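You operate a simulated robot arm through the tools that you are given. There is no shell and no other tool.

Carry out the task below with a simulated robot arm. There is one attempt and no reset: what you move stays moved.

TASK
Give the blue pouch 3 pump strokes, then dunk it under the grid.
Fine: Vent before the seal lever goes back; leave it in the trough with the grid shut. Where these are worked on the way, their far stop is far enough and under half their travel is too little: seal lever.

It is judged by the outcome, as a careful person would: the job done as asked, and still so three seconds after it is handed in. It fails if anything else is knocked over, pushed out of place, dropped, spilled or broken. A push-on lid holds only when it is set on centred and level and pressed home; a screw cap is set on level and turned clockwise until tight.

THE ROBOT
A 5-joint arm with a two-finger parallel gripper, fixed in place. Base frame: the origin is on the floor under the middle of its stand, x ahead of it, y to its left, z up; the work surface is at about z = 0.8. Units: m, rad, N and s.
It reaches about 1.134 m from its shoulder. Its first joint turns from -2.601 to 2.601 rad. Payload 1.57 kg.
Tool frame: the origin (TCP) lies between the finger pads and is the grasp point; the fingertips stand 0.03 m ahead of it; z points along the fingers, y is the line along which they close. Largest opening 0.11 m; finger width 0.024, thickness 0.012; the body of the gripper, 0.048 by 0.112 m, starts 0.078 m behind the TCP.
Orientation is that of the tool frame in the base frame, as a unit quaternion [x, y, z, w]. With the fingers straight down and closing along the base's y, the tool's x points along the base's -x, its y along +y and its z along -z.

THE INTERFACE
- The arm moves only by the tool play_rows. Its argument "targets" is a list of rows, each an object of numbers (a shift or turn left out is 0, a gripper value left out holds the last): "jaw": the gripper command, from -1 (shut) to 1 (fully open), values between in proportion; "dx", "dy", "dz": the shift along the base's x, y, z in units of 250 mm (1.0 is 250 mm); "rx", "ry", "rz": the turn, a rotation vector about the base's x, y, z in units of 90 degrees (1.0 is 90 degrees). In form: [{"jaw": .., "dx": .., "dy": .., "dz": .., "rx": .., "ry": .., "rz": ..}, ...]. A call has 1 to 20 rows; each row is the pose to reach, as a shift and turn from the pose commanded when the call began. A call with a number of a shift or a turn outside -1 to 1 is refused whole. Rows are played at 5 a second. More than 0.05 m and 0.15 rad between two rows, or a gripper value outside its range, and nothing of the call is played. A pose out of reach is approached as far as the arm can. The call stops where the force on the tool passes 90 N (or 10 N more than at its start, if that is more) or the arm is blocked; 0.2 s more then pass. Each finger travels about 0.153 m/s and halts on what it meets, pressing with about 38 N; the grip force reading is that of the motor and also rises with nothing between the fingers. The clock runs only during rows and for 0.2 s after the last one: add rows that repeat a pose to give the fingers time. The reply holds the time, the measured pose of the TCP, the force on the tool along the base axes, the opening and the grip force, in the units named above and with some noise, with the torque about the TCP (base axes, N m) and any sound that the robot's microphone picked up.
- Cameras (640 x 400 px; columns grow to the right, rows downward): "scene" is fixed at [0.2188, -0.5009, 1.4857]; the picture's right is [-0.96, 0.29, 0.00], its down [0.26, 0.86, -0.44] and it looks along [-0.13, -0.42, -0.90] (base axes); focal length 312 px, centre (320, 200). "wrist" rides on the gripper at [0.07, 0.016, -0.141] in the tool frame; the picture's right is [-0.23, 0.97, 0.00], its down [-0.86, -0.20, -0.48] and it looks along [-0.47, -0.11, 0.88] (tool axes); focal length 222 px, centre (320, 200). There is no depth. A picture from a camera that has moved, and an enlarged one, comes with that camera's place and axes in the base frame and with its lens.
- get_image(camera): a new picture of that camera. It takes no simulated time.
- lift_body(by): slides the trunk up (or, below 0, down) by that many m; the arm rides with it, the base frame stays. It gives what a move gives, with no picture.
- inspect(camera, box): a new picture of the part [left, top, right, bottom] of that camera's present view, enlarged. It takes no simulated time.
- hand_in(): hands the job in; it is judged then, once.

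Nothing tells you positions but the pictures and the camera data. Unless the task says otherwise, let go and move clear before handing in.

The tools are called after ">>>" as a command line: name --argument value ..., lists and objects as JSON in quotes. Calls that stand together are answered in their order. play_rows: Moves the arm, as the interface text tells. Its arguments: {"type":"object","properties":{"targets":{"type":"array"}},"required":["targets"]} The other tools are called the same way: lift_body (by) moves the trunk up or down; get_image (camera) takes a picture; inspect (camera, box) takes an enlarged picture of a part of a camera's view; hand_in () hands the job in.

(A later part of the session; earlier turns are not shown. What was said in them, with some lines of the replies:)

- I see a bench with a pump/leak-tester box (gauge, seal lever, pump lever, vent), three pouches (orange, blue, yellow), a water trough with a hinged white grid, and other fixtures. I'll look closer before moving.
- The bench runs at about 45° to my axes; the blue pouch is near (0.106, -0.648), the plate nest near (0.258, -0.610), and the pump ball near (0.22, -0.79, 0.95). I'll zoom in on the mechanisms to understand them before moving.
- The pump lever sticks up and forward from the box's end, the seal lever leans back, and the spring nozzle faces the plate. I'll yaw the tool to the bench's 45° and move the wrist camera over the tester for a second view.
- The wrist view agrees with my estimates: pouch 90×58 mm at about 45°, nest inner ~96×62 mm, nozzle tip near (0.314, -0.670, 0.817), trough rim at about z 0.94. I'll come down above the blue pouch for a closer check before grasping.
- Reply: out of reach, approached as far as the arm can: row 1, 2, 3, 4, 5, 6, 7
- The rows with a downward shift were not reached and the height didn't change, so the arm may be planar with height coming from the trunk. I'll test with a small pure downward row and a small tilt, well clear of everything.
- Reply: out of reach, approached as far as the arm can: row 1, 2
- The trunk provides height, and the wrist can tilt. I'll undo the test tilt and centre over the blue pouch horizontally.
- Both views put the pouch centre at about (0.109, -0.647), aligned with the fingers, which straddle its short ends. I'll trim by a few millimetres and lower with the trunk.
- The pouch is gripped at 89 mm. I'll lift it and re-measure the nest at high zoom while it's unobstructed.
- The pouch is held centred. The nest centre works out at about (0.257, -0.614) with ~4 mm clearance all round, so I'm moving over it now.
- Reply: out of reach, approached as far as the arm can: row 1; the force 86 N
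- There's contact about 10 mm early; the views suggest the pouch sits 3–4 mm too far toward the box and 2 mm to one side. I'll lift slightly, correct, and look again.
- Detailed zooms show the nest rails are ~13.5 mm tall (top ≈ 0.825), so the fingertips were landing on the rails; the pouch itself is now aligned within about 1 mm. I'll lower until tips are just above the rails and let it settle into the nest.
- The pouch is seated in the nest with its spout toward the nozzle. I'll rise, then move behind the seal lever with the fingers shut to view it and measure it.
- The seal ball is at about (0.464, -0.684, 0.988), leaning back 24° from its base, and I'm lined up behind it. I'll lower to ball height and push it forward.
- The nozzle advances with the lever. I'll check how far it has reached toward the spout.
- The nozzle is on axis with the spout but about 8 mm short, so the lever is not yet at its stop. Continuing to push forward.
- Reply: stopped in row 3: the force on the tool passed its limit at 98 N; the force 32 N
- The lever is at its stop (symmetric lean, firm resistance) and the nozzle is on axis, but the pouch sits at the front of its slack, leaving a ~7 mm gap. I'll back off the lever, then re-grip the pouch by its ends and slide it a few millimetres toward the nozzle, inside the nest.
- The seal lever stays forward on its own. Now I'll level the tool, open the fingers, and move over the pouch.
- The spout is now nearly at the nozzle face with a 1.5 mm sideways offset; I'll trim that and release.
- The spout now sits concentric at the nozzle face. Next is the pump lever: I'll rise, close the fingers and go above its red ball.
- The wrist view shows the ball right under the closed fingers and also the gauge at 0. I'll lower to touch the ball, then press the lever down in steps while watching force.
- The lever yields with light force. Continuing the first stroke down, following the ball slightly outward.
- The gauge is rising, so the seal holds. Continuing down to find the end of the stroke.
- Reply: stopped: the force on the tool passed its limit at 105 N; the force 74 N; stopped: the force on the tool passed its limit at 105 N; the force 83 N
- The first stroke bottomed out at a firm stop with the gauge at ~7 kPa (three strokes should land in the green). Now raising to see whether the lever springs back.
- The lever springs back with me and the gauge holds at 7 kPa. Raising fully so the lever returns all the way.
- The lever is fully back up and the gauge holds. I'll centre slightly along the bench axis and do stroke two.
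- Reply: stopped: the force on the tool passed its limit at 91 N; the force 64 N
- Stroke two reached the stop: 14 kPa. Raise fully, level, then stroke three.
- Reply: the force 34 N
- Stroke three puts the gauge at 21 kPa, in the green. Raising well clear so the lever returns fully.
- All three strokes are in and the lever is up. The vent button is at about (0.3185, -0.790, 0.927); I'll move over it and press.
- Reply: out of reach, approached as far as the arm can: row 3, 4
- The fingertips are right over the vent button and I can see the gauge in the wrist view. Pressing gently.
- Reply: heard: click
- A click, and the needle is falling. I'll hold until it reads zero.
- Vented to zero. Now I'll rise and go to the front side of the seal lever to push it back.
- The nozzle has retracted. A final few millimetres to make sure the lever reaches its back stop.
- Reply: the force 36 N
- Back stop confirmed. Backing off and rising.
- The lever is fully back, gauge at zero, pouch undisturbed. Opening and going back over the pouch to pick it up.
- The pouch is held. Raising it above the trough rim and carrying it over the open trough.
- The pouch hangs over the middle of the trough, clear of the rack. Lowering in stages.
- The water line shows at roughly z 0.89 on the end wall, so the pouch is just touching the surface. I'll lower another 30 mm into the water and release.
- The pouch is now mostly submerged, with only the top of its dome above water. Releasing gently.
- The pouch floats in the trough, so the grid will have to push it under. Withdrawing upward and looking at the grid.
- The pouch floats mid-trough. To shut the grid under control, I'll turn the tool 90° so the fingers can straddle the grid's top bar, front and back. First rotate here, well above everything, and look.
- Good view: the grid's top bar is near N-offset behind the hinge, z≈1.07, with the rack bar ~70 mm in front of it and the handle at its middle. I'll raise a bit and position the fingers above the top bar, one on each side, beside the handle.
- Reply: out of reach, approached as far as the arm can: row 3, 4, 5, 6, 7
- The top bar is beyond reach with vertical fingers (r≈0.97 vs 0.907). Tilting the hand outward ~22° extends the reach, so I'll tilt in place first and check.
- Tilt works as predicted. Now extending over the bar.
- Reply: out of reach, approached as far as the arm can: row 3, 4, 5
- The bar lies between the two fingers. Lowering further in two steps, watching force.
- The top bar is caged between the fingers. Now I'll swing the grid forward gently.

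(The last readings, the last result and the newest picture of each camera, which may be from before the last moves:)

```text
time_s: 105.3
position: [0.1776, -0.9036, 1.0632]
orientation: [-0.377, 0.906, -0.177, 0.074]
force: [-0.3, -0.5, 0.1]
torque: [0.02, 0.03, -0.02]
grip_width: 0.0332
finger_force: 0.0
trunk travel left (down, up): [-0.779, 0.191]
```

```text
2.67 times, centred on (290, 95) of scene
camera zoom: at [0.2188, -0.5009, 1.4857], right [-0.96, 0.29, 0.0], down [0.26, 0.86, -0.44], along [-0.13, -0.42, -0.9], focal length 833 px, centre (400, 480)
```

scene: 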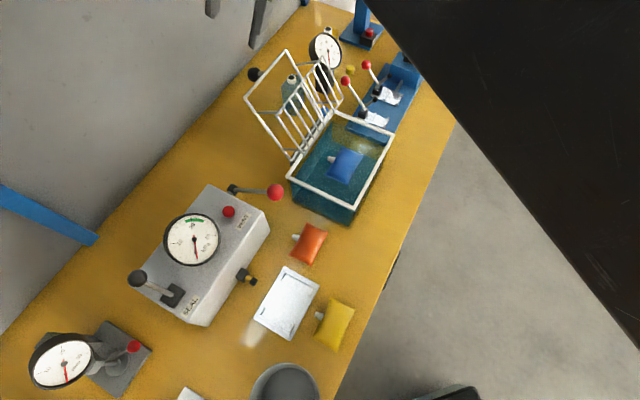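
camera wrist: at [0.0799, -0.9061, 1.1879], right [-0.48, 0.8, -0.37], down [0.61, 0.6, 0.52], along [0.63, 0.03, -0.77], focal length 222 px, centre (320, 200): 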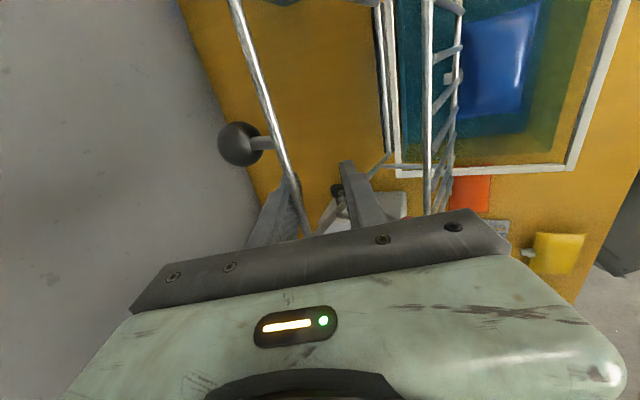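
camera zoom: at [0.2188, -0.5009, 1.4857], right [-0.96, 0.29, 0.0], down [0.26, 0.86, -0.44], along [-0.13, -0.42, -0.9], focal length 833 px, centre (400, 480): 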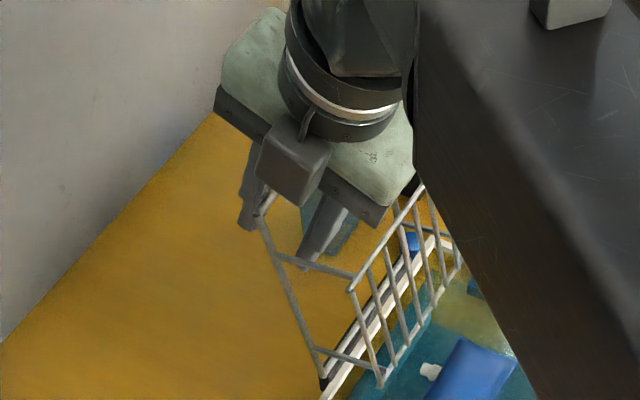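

The grid follows smoothly. Continuing forward over the balance point.

>>> play_rows --targets '[{"jaw": -0.4, "dx": -0.02, "dy": 0.02}, {"dx": -0.04, "dy": 0.04}, {"dx": -0.06, "dy": 0.06}, {"dx": -0.08, "dy": 0.08}, {"dx": -0.1, "dy": 0.1}]'

>>> get_image --camera "wrist"

>>> inspect --camera "scene" --box '[230, 20, 350, 170]'

```text
time_s: 106.5
position: [0.1499, -0.8785, 1.0639]
orientation: [-0.377, 0.906, -0.177, 0.073]
force: [-1.5, 1.8, -0.3]
torque: [-0.02, -0.07, -0.03]
grip_width: 0.035
finger_force: 0.7
trunk travel left (down, up): [-0.779, 0.191]
```

```text
taken
camera wrist: at [0.0541, -0.8801, 1.1879], right [-0.48, 0.8, -0.37], down [0.61, 0.6, 0.52], along [0.63, 0.03, -0.77], focal length 222 px, centre (320, 200)
```

wrist: 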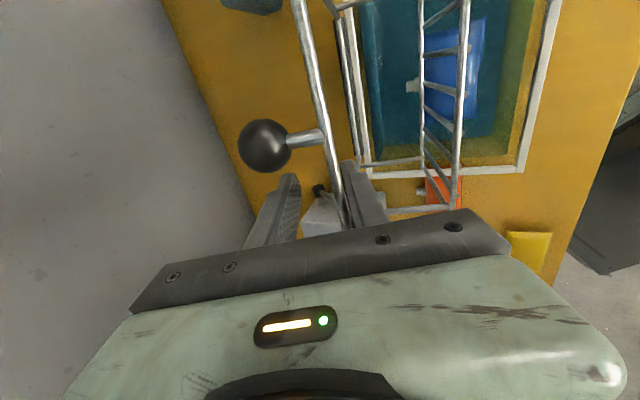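

```text
2.67 times, centred on (290, 95) of scene
camera zoom: at [0.2188, -0.5009, 1.4857], right [-0.96, 0.29, 0.0], down [0.26, 0.86, -0.44], along [-0.13, -0.42, -0.9], focal length 833 px, centre (400, 480)
```

zoom: 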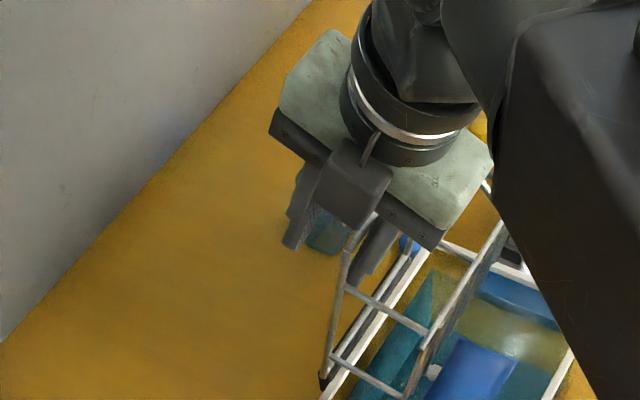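

The grid has tipped past balance and now leans lightly (~2 N) on the front finger. I'll raise slightly and bring the hand back to vertical while continuing forward.

>>> lift_body --by 0.02

>>> play_rows --targets '[{"jaw": -0.4, "dx": -0.02, "dy": 0.02, "rx": 0.043, "ry": 0.043, "dz": -0.028}, {"dx": -0.04, "dy": 0.04, "rx": 0.086, "ry": 0.086, "dz": -0.049}, {"dx": -0.06, "dy": 0.06, "rx": 0.13, "ry": 0.13, "dz": -0.062}, {"dx": -0.08, "dy": 0.08, "rx": 0.173, "ry": 0.173, "dz": -0.066}, {"dx": -0.085, "dy": 0.085, "rx": 0.173, "ry": 0.173, "dz": -0.066}]'

>>> get_image --camera "wrist"

>>> inspect --camera "scene" --box '[240, 20, 420, 200]'

```text
time_s: 107.1
position: [0.1518, -0.8784, 1.0844]
orientation: [-0.377, 0.906, -0.176, 0.073]
force: [-0.9, 0.9, -0.1]
torque: [-0.05, 0.01, 0.0]
grip_width: 0.0344
finger_force: 0.5
trunk travel left (down, up): [-0.799, 0.171]
```

```text
time_s: 108.3
position: [0.1294, -0.8572, 1.0663]
orientation: [-0.384, 0.923, 0.0, 0.001]
force: [-2.6, 2.1, 1.2]
torque: [0.04, -0.02, -0.04]
grip_width: 0.0351
finger_force: 1.2
trunk travel left (down, up): [-0.799, 0.171]
```

```text
taken
camera wrist: at [0.0688, -0.8953, 1.207], right [-0.53, 0.85, 0.0], down [0.74, 0.47, 0.48], along [0.41, 0.26, -0.88], focal length 222 px, centre (320, 200)
```

wrist: 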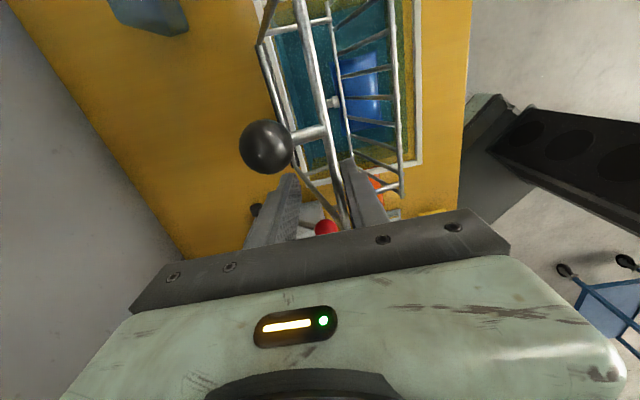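

```text
2.22 times, centred on (330, 110) of scene
camera zoom: at [0.2188, -0.5009, 1.4857], right [-0.96, 0.29, 0.0], down [0.26, 0.86, -0.44], along [-0.13, -0.42, -0.9], focal length 694 px, centre (298, 400)
```

zoom: 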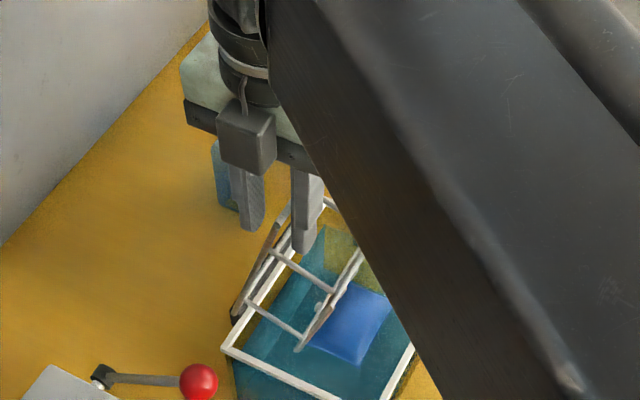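

>>> play_rows --targets '[{"jaw": -0.4, "dx": -0.02, "dy": 0.02}, {"dx": -0.04, "dy": 0.04}, {"dx": -0.06, "dy": 0.06}, {"dx": -0.08, "dy": 0.08}, {"dx": -0.1, "dy": 0.1}, {"dx": -0.12, "dy": 0.12}]'

>>> get_image --camera "wrist"

>>> inspect --camera "scene" --box '[240, 20, 420, 200]'

```text
time_s: 109.7
position: [0.0999, -0.8282, 1.0653]
orientation: [-0.385, 0.923, -0.001, 0.001]
force: [-2.0, 1.4, 0.3]
torque: [0.03, -0.02, -0.03]
grip_width: 0.0356
finger_force: 1.8
trunk travel left (down, up): [-0.799, 0.171]
```

```text
taken
camera wrist: at [0.0384, -0.866, 1.207], right [-0.53, 0.85, 0.0], down [0.74, 0.47, 0.48], along [0.41, 0.25, -0.88], focal length 222 px, centre (320, 200)
```

wrist: 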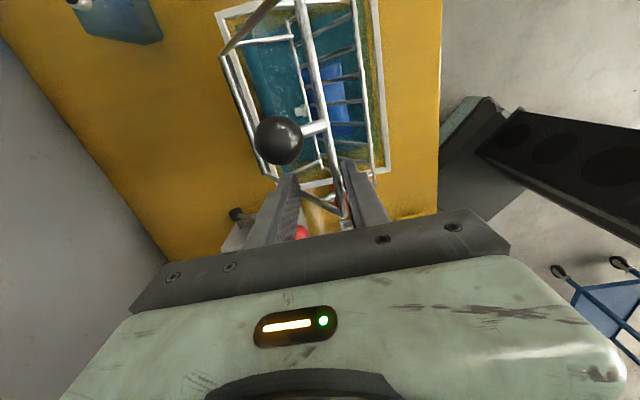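

```text
2.22 times, centred on (330, 110) of scene
camera zoom: at [0.2188, -0.5009, 1.4857], right [-0.96, 0.29, 0.0], down [0.26, 0.86, -0.44], along [-0.13, -0.42, -0.9], focal length 694 px, centre (298, 400)
```

zoom: 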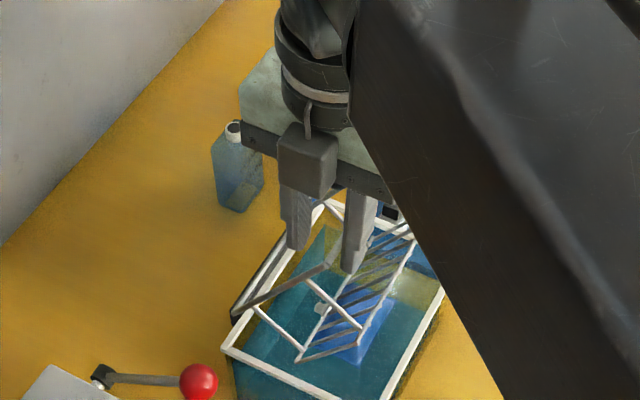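

>>> lift_body --by -0.013

>>> play_rows --targets '[{"jaw": -0.4, "dx": -0.02, "dy": 0.02}, {"dx": -0.04, "dy": 0.04}, {"dx": -0.06, "dy": 0.06}, {"dx": -0.08, "dy": 0.08}]'

>>> inspect --camera "wrist" --box '[200, 0, 420, 240]'

>>> inspect --camera "scene" --box '[240, 20, 420, 200]'

```text
time_s: 110.3
position: [0.0998, -0.8289, 1.0529]
orientation: [-0.385, 0.923, -0.001, 0.001]
force: [-3.2, 3.6, 1.1]
torque: [-0.05, -0.01, -0.03]
grip_width: 0.0364
finger_force: 1.8
trunk travel left (down, up): [-0.786, 0.184]
```

```text
time_s: 111.3
position: [0.0782, -0.8091, 1.0528]
orientation: [-0.384, 0.923, -0.001, 0.001]
force: [-1.0, 2.2, -0.3]
torque: [0.04, 0.0, -0.05]
grip_width: 0.0356
finger_force: 1.4
trunk travel left (down, up): [-0.786, 0.184]
```

```text
1.67 times, centred on (310, 120) of wrist
camera zoom: at [0.0184, -0.8463, 1.194], right [-0.53, 0.85, 0.0], down [0.74, 0.47, 0.48], along [0.41, 0.25, -0.88], focal length 370 px, centre (337, 333)
```

zoom: 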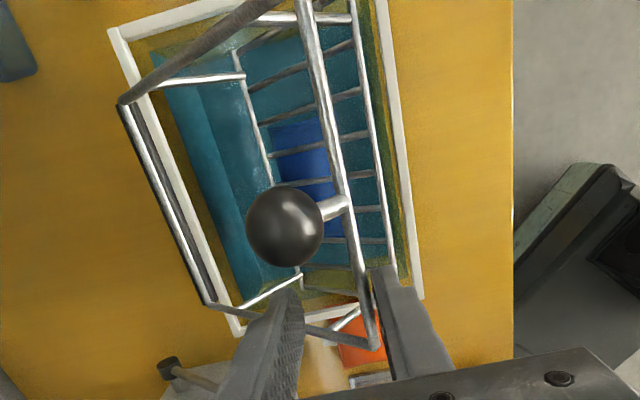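

```text
2.22 times, centred on (330, 110) of scene
camera zoom: at [0.2188, -0.5009, 1.4857], right [-0.96, 0.29, 0.0], down [0.26, 0.86, -0.44], along [-0.13, -0.42, -0.9], focal length 694 px, centre (298, 400)
```

zoom: 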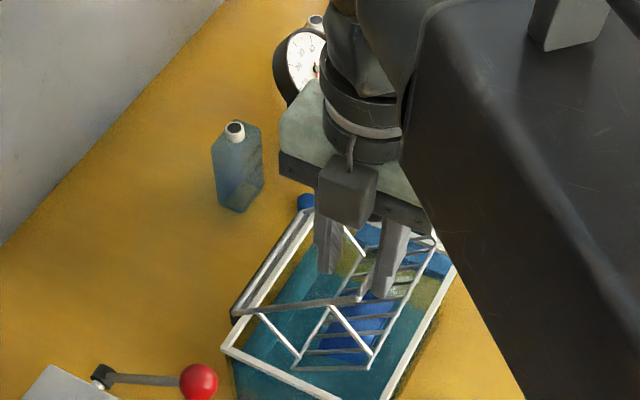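

>>> lift_body --by -0.026

>>> play_rows --targets '[{"jaw": -0.4, "dx": -0.015, "dy": 0.015}, {"dx": -0.03, "dy": 0.03}, {"dx": -0.045, "dy": 0.045}]'

>>> inspect --camera "wrist" --box '[200, 0, 420, 240]'

>>> inspect --camera "scene" --box '[240, 20, 420, 200]'

```text
time_s: 112.1
position: [0.0793, -0.8086, 1.0274]
orientation: [-0.384, 0.923, 0.0, 0.001]
force: [-7.0, 5.4, 3.1]
torque: [0.07, 0.07, -0.07]
grip_width: 0.0402
finger_force: 4.1
trunk travel left (down, up): [-0.76, 0.21]
```

```text
time_s: 112.9
position: [0.0691, -0.7974, 1.0269]
orientation: [-0.384, 0.923, -0.001, 0.001]
force: [-2.7, 1.9, -0.7]
torque: [0.02, 0.02, -0.09]
grip_width: 0.036
finger_force: 2.1
trunk travel left (down, up): [-0.76, 0.21]
```

```text
1.67 times, centred on (310, 120) of wrist
camera zoom: at [0.0076, -0.836, 1.168], right [-0.53, 0.85, 0.0], down [0.74, 0.47, 0.48], along [0.41, 0.25, -0.88], focal length 370 px, centre (337, 333)
```

zoom: 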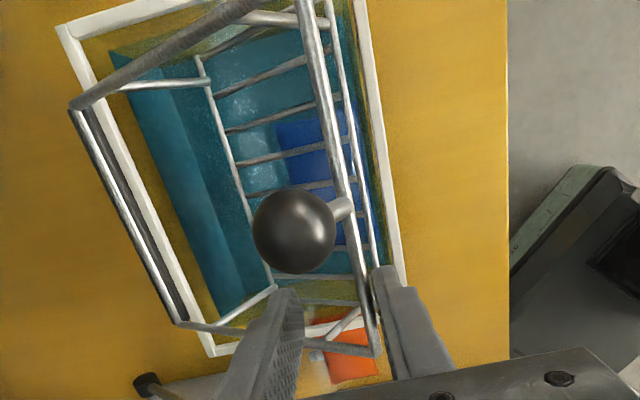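

```text
2.22 times, centred on (330, 110) of scene
camera zoom: at [0.2188, -0.5009, 1.4857], right [-0.96, 0.29, 0.0], down [0.26, 0.86, -0.44], along [-0.13, -0.42, -0.9], focal length 694 px, centre (298, 400)
```

zoom: 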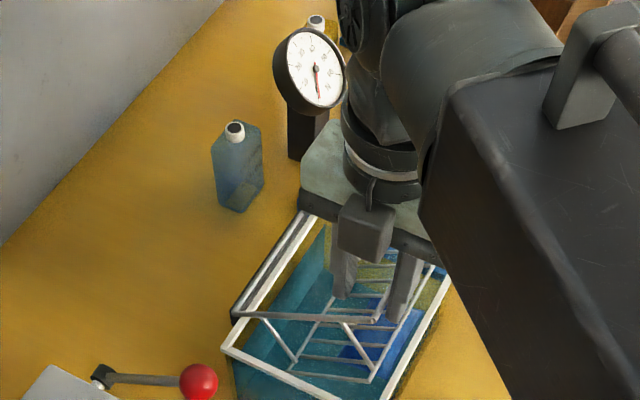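

>>> lift_body --by -0.02

>>> play_rows --targets '[{"jaw": -0.4, "dx": -0.012, "dy": 0.012}, {"dx": -0.024, "dy": 0.024}, {"dx": -0.032, "dy": 0.032}]'

>>> inspect --camera "wrist" --box '[200, 0, 420, 240]'

>>> inspect --camera "scene" --box '[240, 20, 420, 200]'

```text
time_s: 113.5
position: [0.0658, -0.7966, 1.0072]
orientation: [-0.384, 0.923, 0.001, 0.001]
force: [-13.8, 14.4, 6.1]
torque: [0.31, 0.22, -0.3]
grip_width: 0.0507
finger_force: 10.1
trunk travel left (down, up): [-0.74, 0.23]
```

```text
time_s: 114.3
position: [0.0623, -0.7905, 1.0062]
orientation: [-0.384, 0.923, -0.001, 0.001]
force: [-2.7, 2.7, -0.4]
torque: [0.01, 0.01, -0.06]
grip_width: 0.0369
finger_force: 2.2
trunk travel left (down, up): [-0.74, 0.23]
```

```text
1.67 times, centred on (310, 120) of wrist
camera zoom: at [0.0001, -0.8285, 1.1479], right [-0.53, 0.85, 0.0], down [0.74, 0.47, 0.48], along [0.41, 0.25, -0.88], focal length 370 px, centre (337, 333)
```

zoom: 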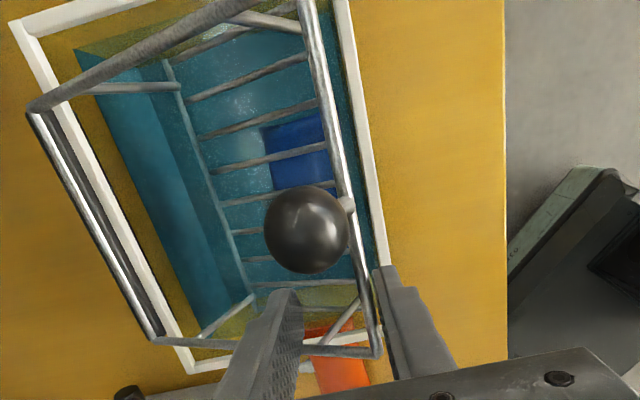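

```text
2.22 times, centred on (330, 110) of scene
camera zoom: at [0.2188, -0.5009, 1.4857], right [-0.96, 0.29, 0.0], down [0.26, 0.86, -0.44], along [-0.13, -0.42, -0.9], focal length 694 px, centre (298, 400)
```

zoom: 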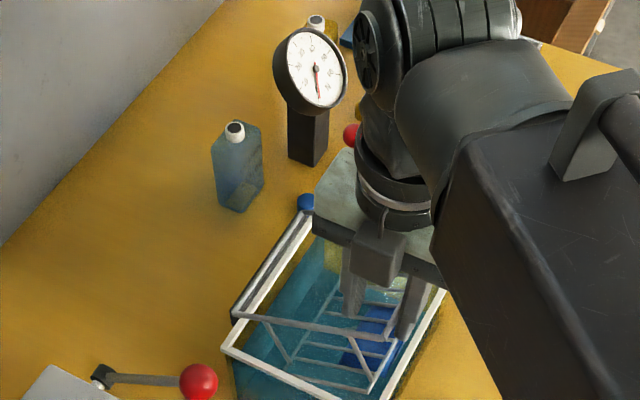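

>>> lift_body --by -0.018

>>> play_rows --targets '[{"jaw": -0.4, "dx": -0.01, "dy": 0.01}, {"dx": -0.02, "dy": 0.02}, {"dx": -0.024, "dy": 0.024}]'

>>> inspect --camera "wrist" --box '[200, 0, 420, 240]'

>>> inspect --camera "scene" --box '[240, 60, 420, 220]'

```text
time_s: 115.0
position: [0.0599, -0.7894, 0.99]
orientation: [-0.384, 0.923, -0.001, 0.001]
force: [-8.2, 11.3, 1.7]
torque: [0.18, 0.12, -0.19]
grip_width: 0.0455
finger_force: 6.8
trunk travel left (down, up): [-0.722, 0.248]
```

```text
time_s: 115.8
position: [0.0559, -0.7852, 0.9889]
orientation: [-0.385, 0.923, -0.001, 0.001]
force: [-2.8, 2.2, -2.5]
torque: [0.0, -0.02, -0.04]
grip_width: 0.0357
finger_force: 1.6
trunk travel left (down, up): [-0.722, 0.248]
```

```text
1.67 times, centred on (310, 120) of wrist
camera zoom: at [-0.006, -0.8224, 1.1299], right [-0.53, 0.85, 0.0], down [0.74, 0.47, 0.48], along [0.41, 0.25, -0.88], focal length 370 px, centre (337, 333)
```

zoom: 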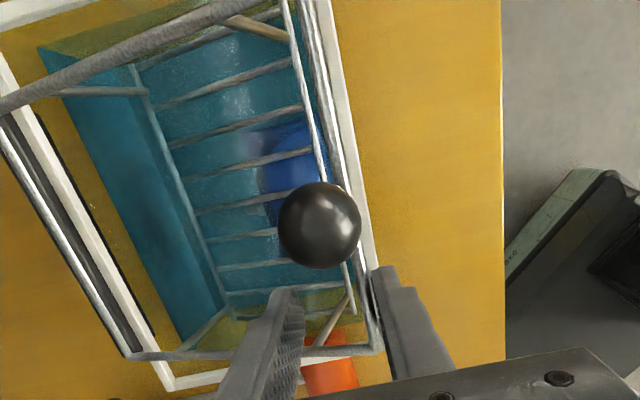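

```text
2.50 times, centred on (330, 140) of scene
camera zoom: at [0.2188, -0.5009, 1.4857], right [-0.96, 0.29, 0.0], down [0.26, 0.86, -0.44], along [-0.13, -0.42, -0.9], focal length 781 px, centre (295, 350)
```

zoom: 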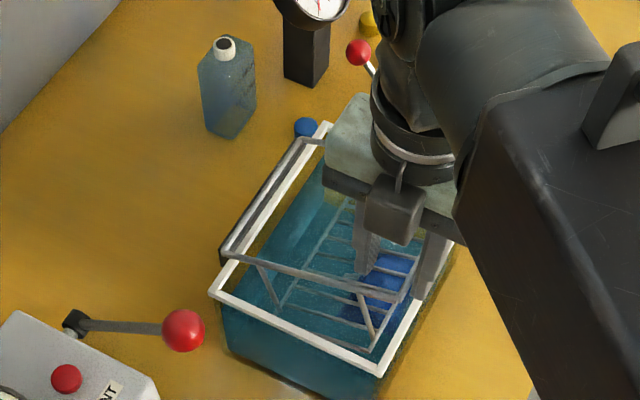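

The grid is at ~18° from shut and the pouch is under it. Easing the front finger outward in small steps to let the bar settle.

>>> play_rows --targets '[{"jaw": -0.4, "dx": -0.008, "dy": 0.008}, {"dx": -0.016, "dy": 0.016}, {"dx": -0.024, "dy": 0.024}]'

>>> inspect --camera "wrist" --box '[200, 0, 420, 240]'

>>> inspect --camera "scene" --box '[240, 60, 420, 220]'

```text
time_s: 116.6
position: [0.048, -0.7781, 0.9899]
orientation: [-0.384, 0.923, 0.0, 0.001]
force: [0.2, -0.3, -0.1]
torque: [-0.01, 0.0, -0.04]
grip_width: 0.0331
finger_force: 0.0
trunk travel left (down, up): [-0.722, 0.248]
```

```text
1.67 times, centred on (310, 120) of wrist
camera zoom: at [-0.0114, -0.8168, 1.1299], right [-0.53, 0.85, 0.0], down [0.74, 0.47, 0.48], along [0.41, 0.25, -0.88], focal length 370 px, centre (337, 333)
```

zoom: 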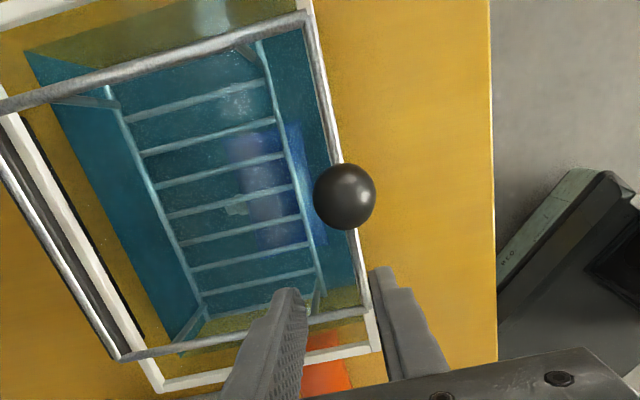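

```text
2.50 times, centred on (330, 140) of scene
camera zoom: at [0.2188, -0.5009, 1.4857], right [-0.96, 0.29, 0.0], down [0.26, 0.86, -0.44], along [-0.13, -0.42, -0.9], focal length 781 px, centre (295, 350)
```

zoom: 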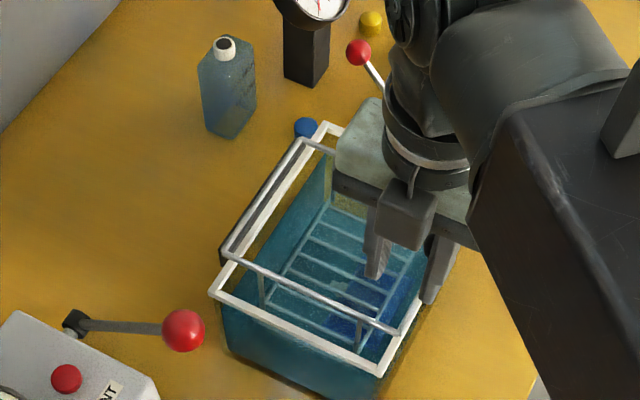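

The grid has come down: the rack is under water over the pouch and the frame looks level with the rim. I'll lift clear and inspect.

>>> lift_body --by 0.12

>>> get_image --camera "wrist"

>>> inspect --camera "scene" --box '[270, 90, 400, 220]'

>>> inspect --camera "wrist" --box '[200, 0, 400, 200]'

```text
time_s: 118.1
position: [0.0493, -0.7778, 1.1089]
orientation: [-0.384, 0.923, 0.0, 0.002]
force: [-1.1, -0.9, 0.5]
torque: [-0.02, 0.04, -0.03]
grip_width: 0.0328
finger_force: 0.2
trunk travel left (down, up): [-0.842, 0.128]
```

```text
taken
camera wrist: at [-0.0114, -0.8169, 1.2498], right [-0.53, 0.85, 0.0], down [0.74, 0.47, 0.48], along [0.41, 0.25, -0.88], focal length 222 px, centre (320, 200)
```

wrist: 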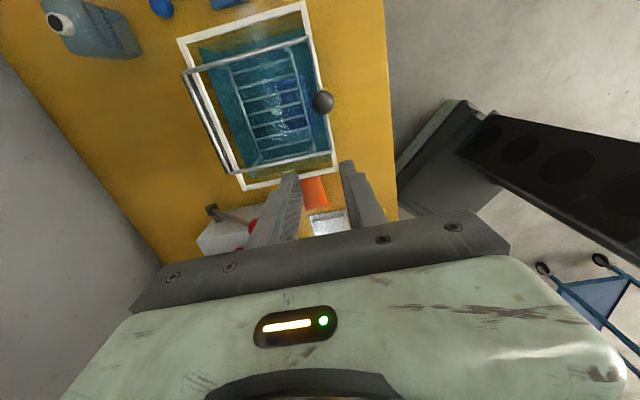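

```text
3.08 times, centred on (335, 155) of scene
camera zoom: at [0.2188, -0.5009, 1.4857], right [-0.96, 0.29, 0.0], down [0.26, 0.86, -0.44], along [-0.13, -0.42, -0.9], focal length 962 px, centre (274, 338)
```

zoom: 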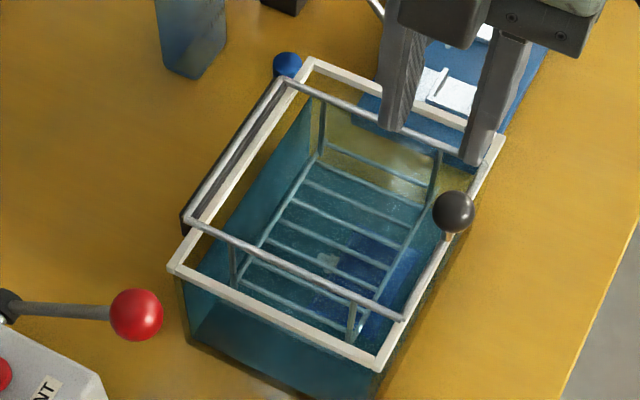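

```text
2.00 times, centred on (300, 100) of wrist
camera zoom: at [-0.0114, -0.8169, 1.2498], right [-0.53, 0.85, 0.0], down [0.74, 0.47, 0.48], along [0.41, 0.25, -0.88], focal length 444 px, centre (360, 400)
```

zoom: 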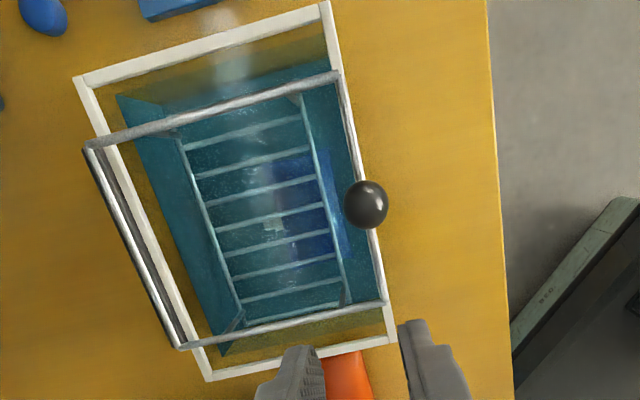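

The grid looks shut over the submerged pouch. I'll confirm by pressing gently on the handle knob with closed fingers.

>>> play_rows --targets '[{"jaw": -1, "dx": -0.055, "dy": -0.03}, {"jaw": -1, "dx": -0.11, "dy": -0.06}, {"jaw": -1, "dx": -0.166, "dy": -0.088}, {"jaw": -1, "dx": -0.166, "dy": -0.088}]'

>>> get_image --camera "wrist"

>>> lift_body --by -0.095

>>> lift_body --by -0.008

```text
time_s: 119.1
position: [0.0083, -0.8002, 1.1094]
orientation: [-0.384, 0.923, 0.0, 0.001]
force: [0.5, 0.0, 0.4]
torque: [0.01, -0.02, -0.01]
grip_width: 0.0
finger_force: 21.2
trunk travel left (down, up): [-0.842, 0.128]
```

```text
taken
camera wrist: at [-0.0524, -0.8387, 1.2498], right [-0.53, 0.85, 0.0], down [0.74, 0.47, 0.48], along [0.41, 0.25, -0.88], focal length 222 px, centre (320, 200)
```

wrist: 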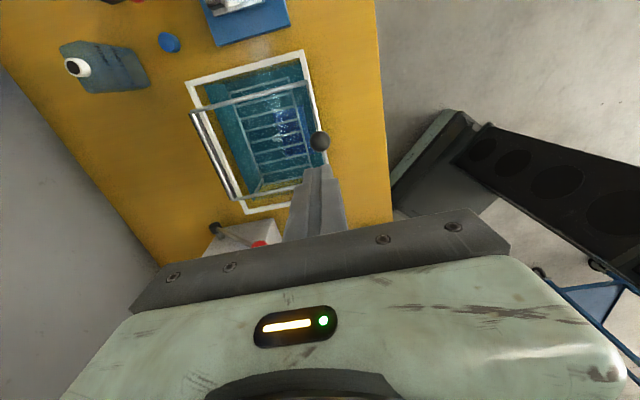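

```text
time_s: 120.4
position: [0.0074, -0.8, 1.0148]
orientation: [-0.385, 0.923, 0.0, 0.002]
force: [-0.6, -0.9, 0.0]
torque: [0.0, 0.01, 0.03]
grip_width: 0.0
finger_force: 21.9
trunk travel left (down, up): [-0.747, 0.223]
```

```text
time_s: 121.0
position: [0.0085, -0.8011, 1.0051]
orientation: [-0.384, 0.923, -0.001, 0.001]
force: [-0.2, 0.0, -0.4]
torque: [0.02, 0.0, -0.01]
grip_width: 0.0
finger_force: 21.6
trunk travel left (down, up): [-0.739, 0.231]
```

>>> lift_body --by -0.005

>>> lift_body --by -0.004

>>> get_image --camera "wrist"

```text
time_s: 121.5
position: [0.0085, -0.7991, 1.0035]
orientation: [-0.384, 0.923, -0.003, 0.001]
force: [0.1, -17.4, 49.2]
torque: [-0.58, 0.01, -0.04]
grip_width: 0.0001
finger_force: 21.3
trunk travel left (down, up): [-0.734, 0.236]
```

```text
time_s: 121.9
position: [0.0087, -0.7993, 1.0028]
orientation: [-0.384, 0.923, -0.006, -0.002]
force: [-0.3, -0.4, 57.5]
torque: [-0.07, 0.01, 0.02]
grip_width: 0.0
finger_force: 21.4
trunk travel left (down, up): [-0.733, 0.237]
stopped: the force on the tool passed its limit at 101 N (the readings are from after the stop); the commanded pose is now the measured one
```

```text
taken
camera wrist: at [-0.0524, -0.8358, 1.1448], right [-0.53, 0.85, -0.01], down [0.74, 0.47, 0.47], along [0.41, 0.24, -0.88], focal length 222 px, centre (320, 200)
```

wrist: 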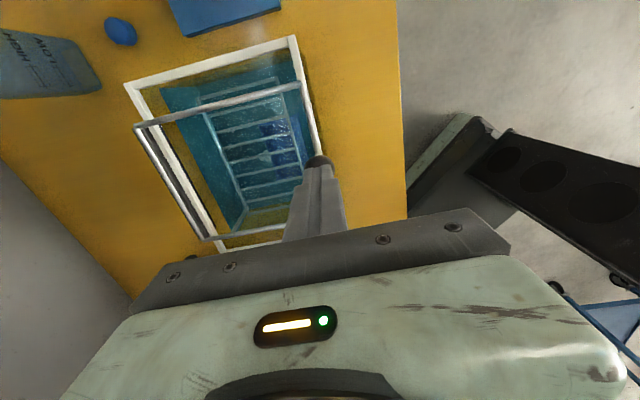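

The knob is rock solid, so the grid is fully shut against its stop. Lifting clear, and moving the hand away to check everything.

>>> lift_body --by 0.2

>>> play_rows --targets '[{"jaw": -1, "dx": 0.0, "dy": 0.15}, {"dy": 0.3}, {"dy": 0.45}, {"dy": 0.6}, {"dy": 0.75}, {"dy": 0.9}, {"dy": 0.9}, {"dy": 0.9}]'

>>> get_image --camera "scene"

>>> inspect --camera "scene" --box '[270, 90, 400, 230]'

>>> get_image --camera "wrist"

```text
time_s: 124.1
position: [0.009, -0.8025, 1.1996]
orientation: [-0.385, 0.923, -0.004, 0.0]
force: [0.3, 0.1, -0.4]
torque: [-0.04, 0.02, 0.0]
grip_width: 0.0001
finger_force: 21.4
trunk travel left (down, up): [-0.933, 0.037]
```

```text
time_s: 125.9
position: [0.0081, -0.5806, 1.2003]
orientation: [-0.384, 0.923, -0.005, -0.001]
force: [0.1, -0.4, -0.4]
torque: [-0.01, 0.03, -0.02]
grip_width: 0.0
finger_force: 21.0
trunk travel left (down, up): [-0.933, 0.037]
```

```text
taken
```

scene: 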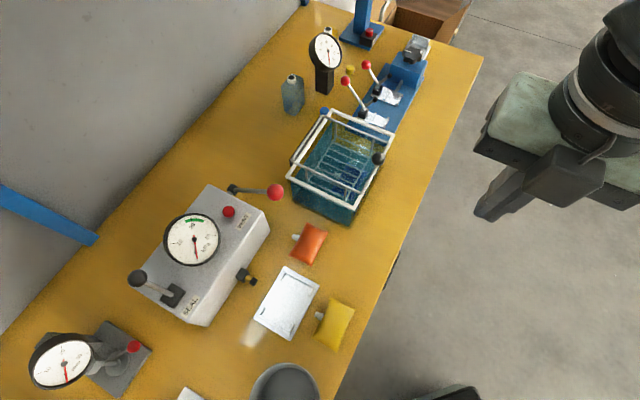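

```text
2.86 times, centred on (335, 160) of scene
camera zoom: at [0.2188, -0.5009, 1.4857], right [-0.96, 0.29, 0.0], down [0.26, 0.86, -0.44], along [-0.13, -0.42, -0.9], focal length 893 px, centre (277, 314)
```

zoom: 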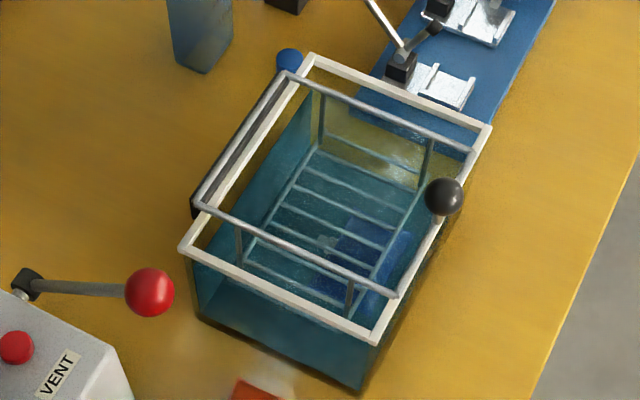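

```text
taken
camera wrist: at [-0.053, -0.618, 1.3409], right [-0.53, 0.85, -0.01], down [0.74, 0.47, 0.48], along [0.41, 0.25, -0.88], focal length 222 px, centre (320, 200)
```

wrist: 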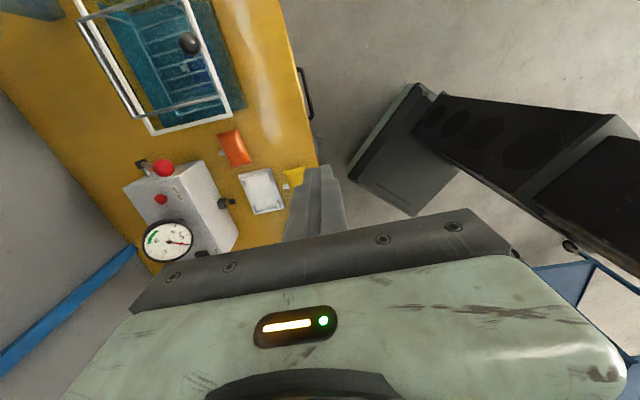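

>>> inspect --camera "scene" --box '[325, 150, 395, 210]'

>>> inspect --camera "wrist" --box '[70, 0, 250, 140]'

```text
6.67 times, centred on (360, 180) of scene
camera zoom: at [0.2188, -0.5009, 1.4857], right [-0.96, 0.29, 0.0], down [0.26, 0.86, -0.44], along [-0.13, -0.42, -0.9], focal length 2084 px, centre (53, 333)
```

zoom: 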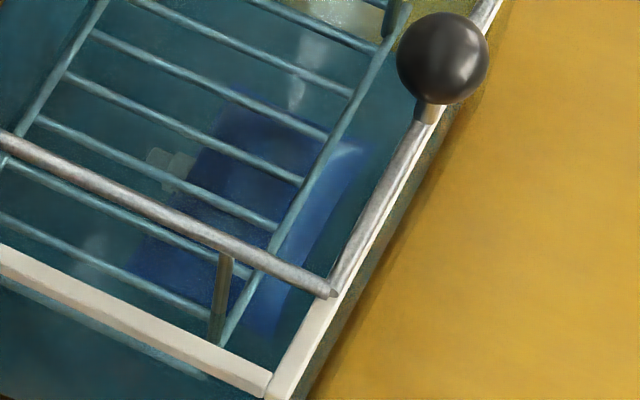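

```text
2.86 times, centred on (160, 70) of wrist
camera zoom: at [-0.053, -0.618, 1.3409], right [-0.53, 0.85, -0.01], down [0.74, 0.47, 0.48], along [0.41, 0.25, -0.88], focal length 635 px, centre (777, 571)
```

zoom: 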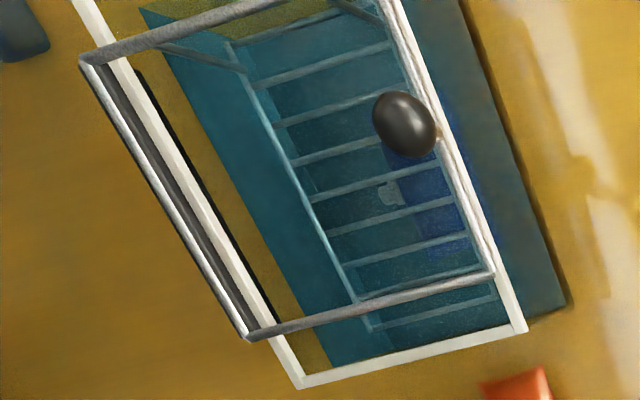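

The pouch is tinted (submerged) and pinned under the rack. I'll let several seconds pass and check that nothing drifts.

>>> play_rows --targets '[{"jaw": -1}, {"jaw": -1}, {"jaw": -1}, {"jaw": -1}, {"jaw": -1}, {"jaw": -1}, {"jaw": -1}, {"jaw": -1}, {"jaw": -1}, {"jaw": -1}, {"jaw": -1}, {"jaw": -1}, {"jaw": -1}, {"jaw": -1}, {"jaw": -1}, {"jaw": -1}, {"jaw": -1}, {"jaw": -1}, {"jaw": -1}, {"jaw": -1}]'

>>> inspect --camera "scene" --box '[325, 150, 395, 210]'

>>> inspect --camera "scene" --box '[110, 170, 340, 350]'

```text
time_s: 130.1
position: [0.0081, -0.5809, 1.1987]
orientation: [-0.384, 0.923, -0.004, -0.001]
force: [-0.4, 0.6, 0.9]
torque: [0.02, 0.02, -0.02]
grip_width: 0.0
finger_force: 20.8
trunk travel left (down, up): [-0.933, 0.037]
```

```text
6.67 times, centred on (360, 180) of scene
camera zoom: at [0.2188, -0.5009, 1.4857], right [-0.96, 0.29, 0.0], down [0.26, 0.86, -0.44], along [-0.13, -0.42, -0.9], focal length 2084 px, centre (53, 333)
```

zoom: 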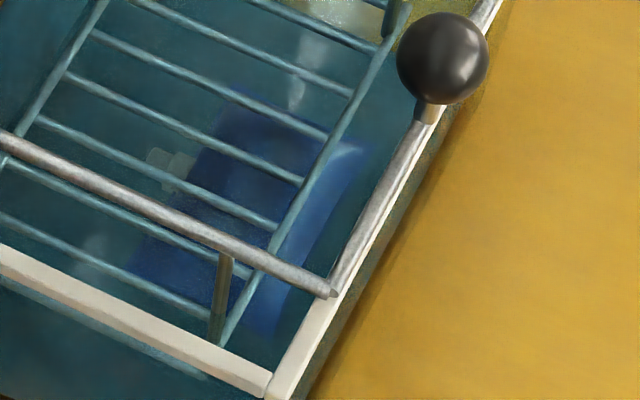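

```text
2.22 times, centred on (225, 260) of scene
camera zoom: at [0.2188, -0.5009, 1.4857], right [-0.96, 0.29, 0.0], down [0.26, 0.86, -0.44], along [-0.13, -0.42, -0.9], focal length 694 px, centre (531, 67)
```

zoom: 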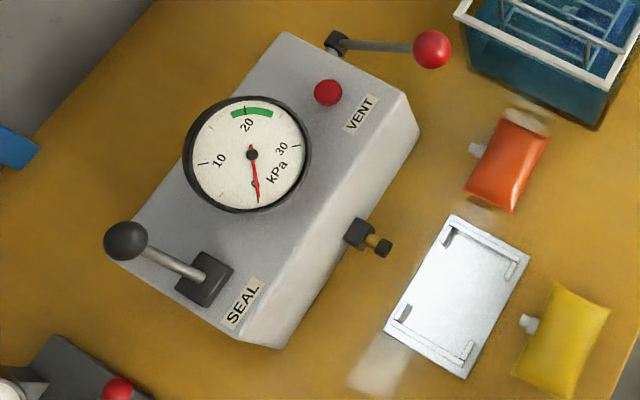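

Everything is static. The blue pouch stays submerged under the shut grid, the seal lever is back, the gauge reads zero and the pump lever is up. The orange and yellow pouches and the nest are where they started, and the gripper is clear, so I'm handing in.

>>> hand_in

```text
The job is handed in.
```

The blue pouch got its 3 pump strokes and is now underwater in the trough, held beneath the shut grid. The job has been handed in; I haven't seen a verdict.

- **Pumping:** I set the pouch in the nest, pushed the seal lever to its far stop and made three full strokes. The gauge rose about 7 kPa per stroke and ended at 21 kPa, in the green band.
- **Venting:** I pressed VENT and held it until the gauge read zero. Only then did I push the seal lever back to its stop.
- **Dunking:** The pouch floats, so I swung the grid down over it under control, apart from a short free drop at the end. A firm press on the grid's handle didn't move it, so it is fully shut.
- **Final check:** I watched for about 4 seconds before handing in, and nothing drifted.

- **Pouch position:** The front edge of the pouch sticks out about 16 mm past the grid's front bar and tilts up slightly. Its centre is under the bars and the whole pouch looked submerged.
- **Early contact:** While first setting the pouch down, the fingertips pressed on the nest rails with about 80 N before I corrected. The nest didn't move. The orange and yellow pouches are where they started.
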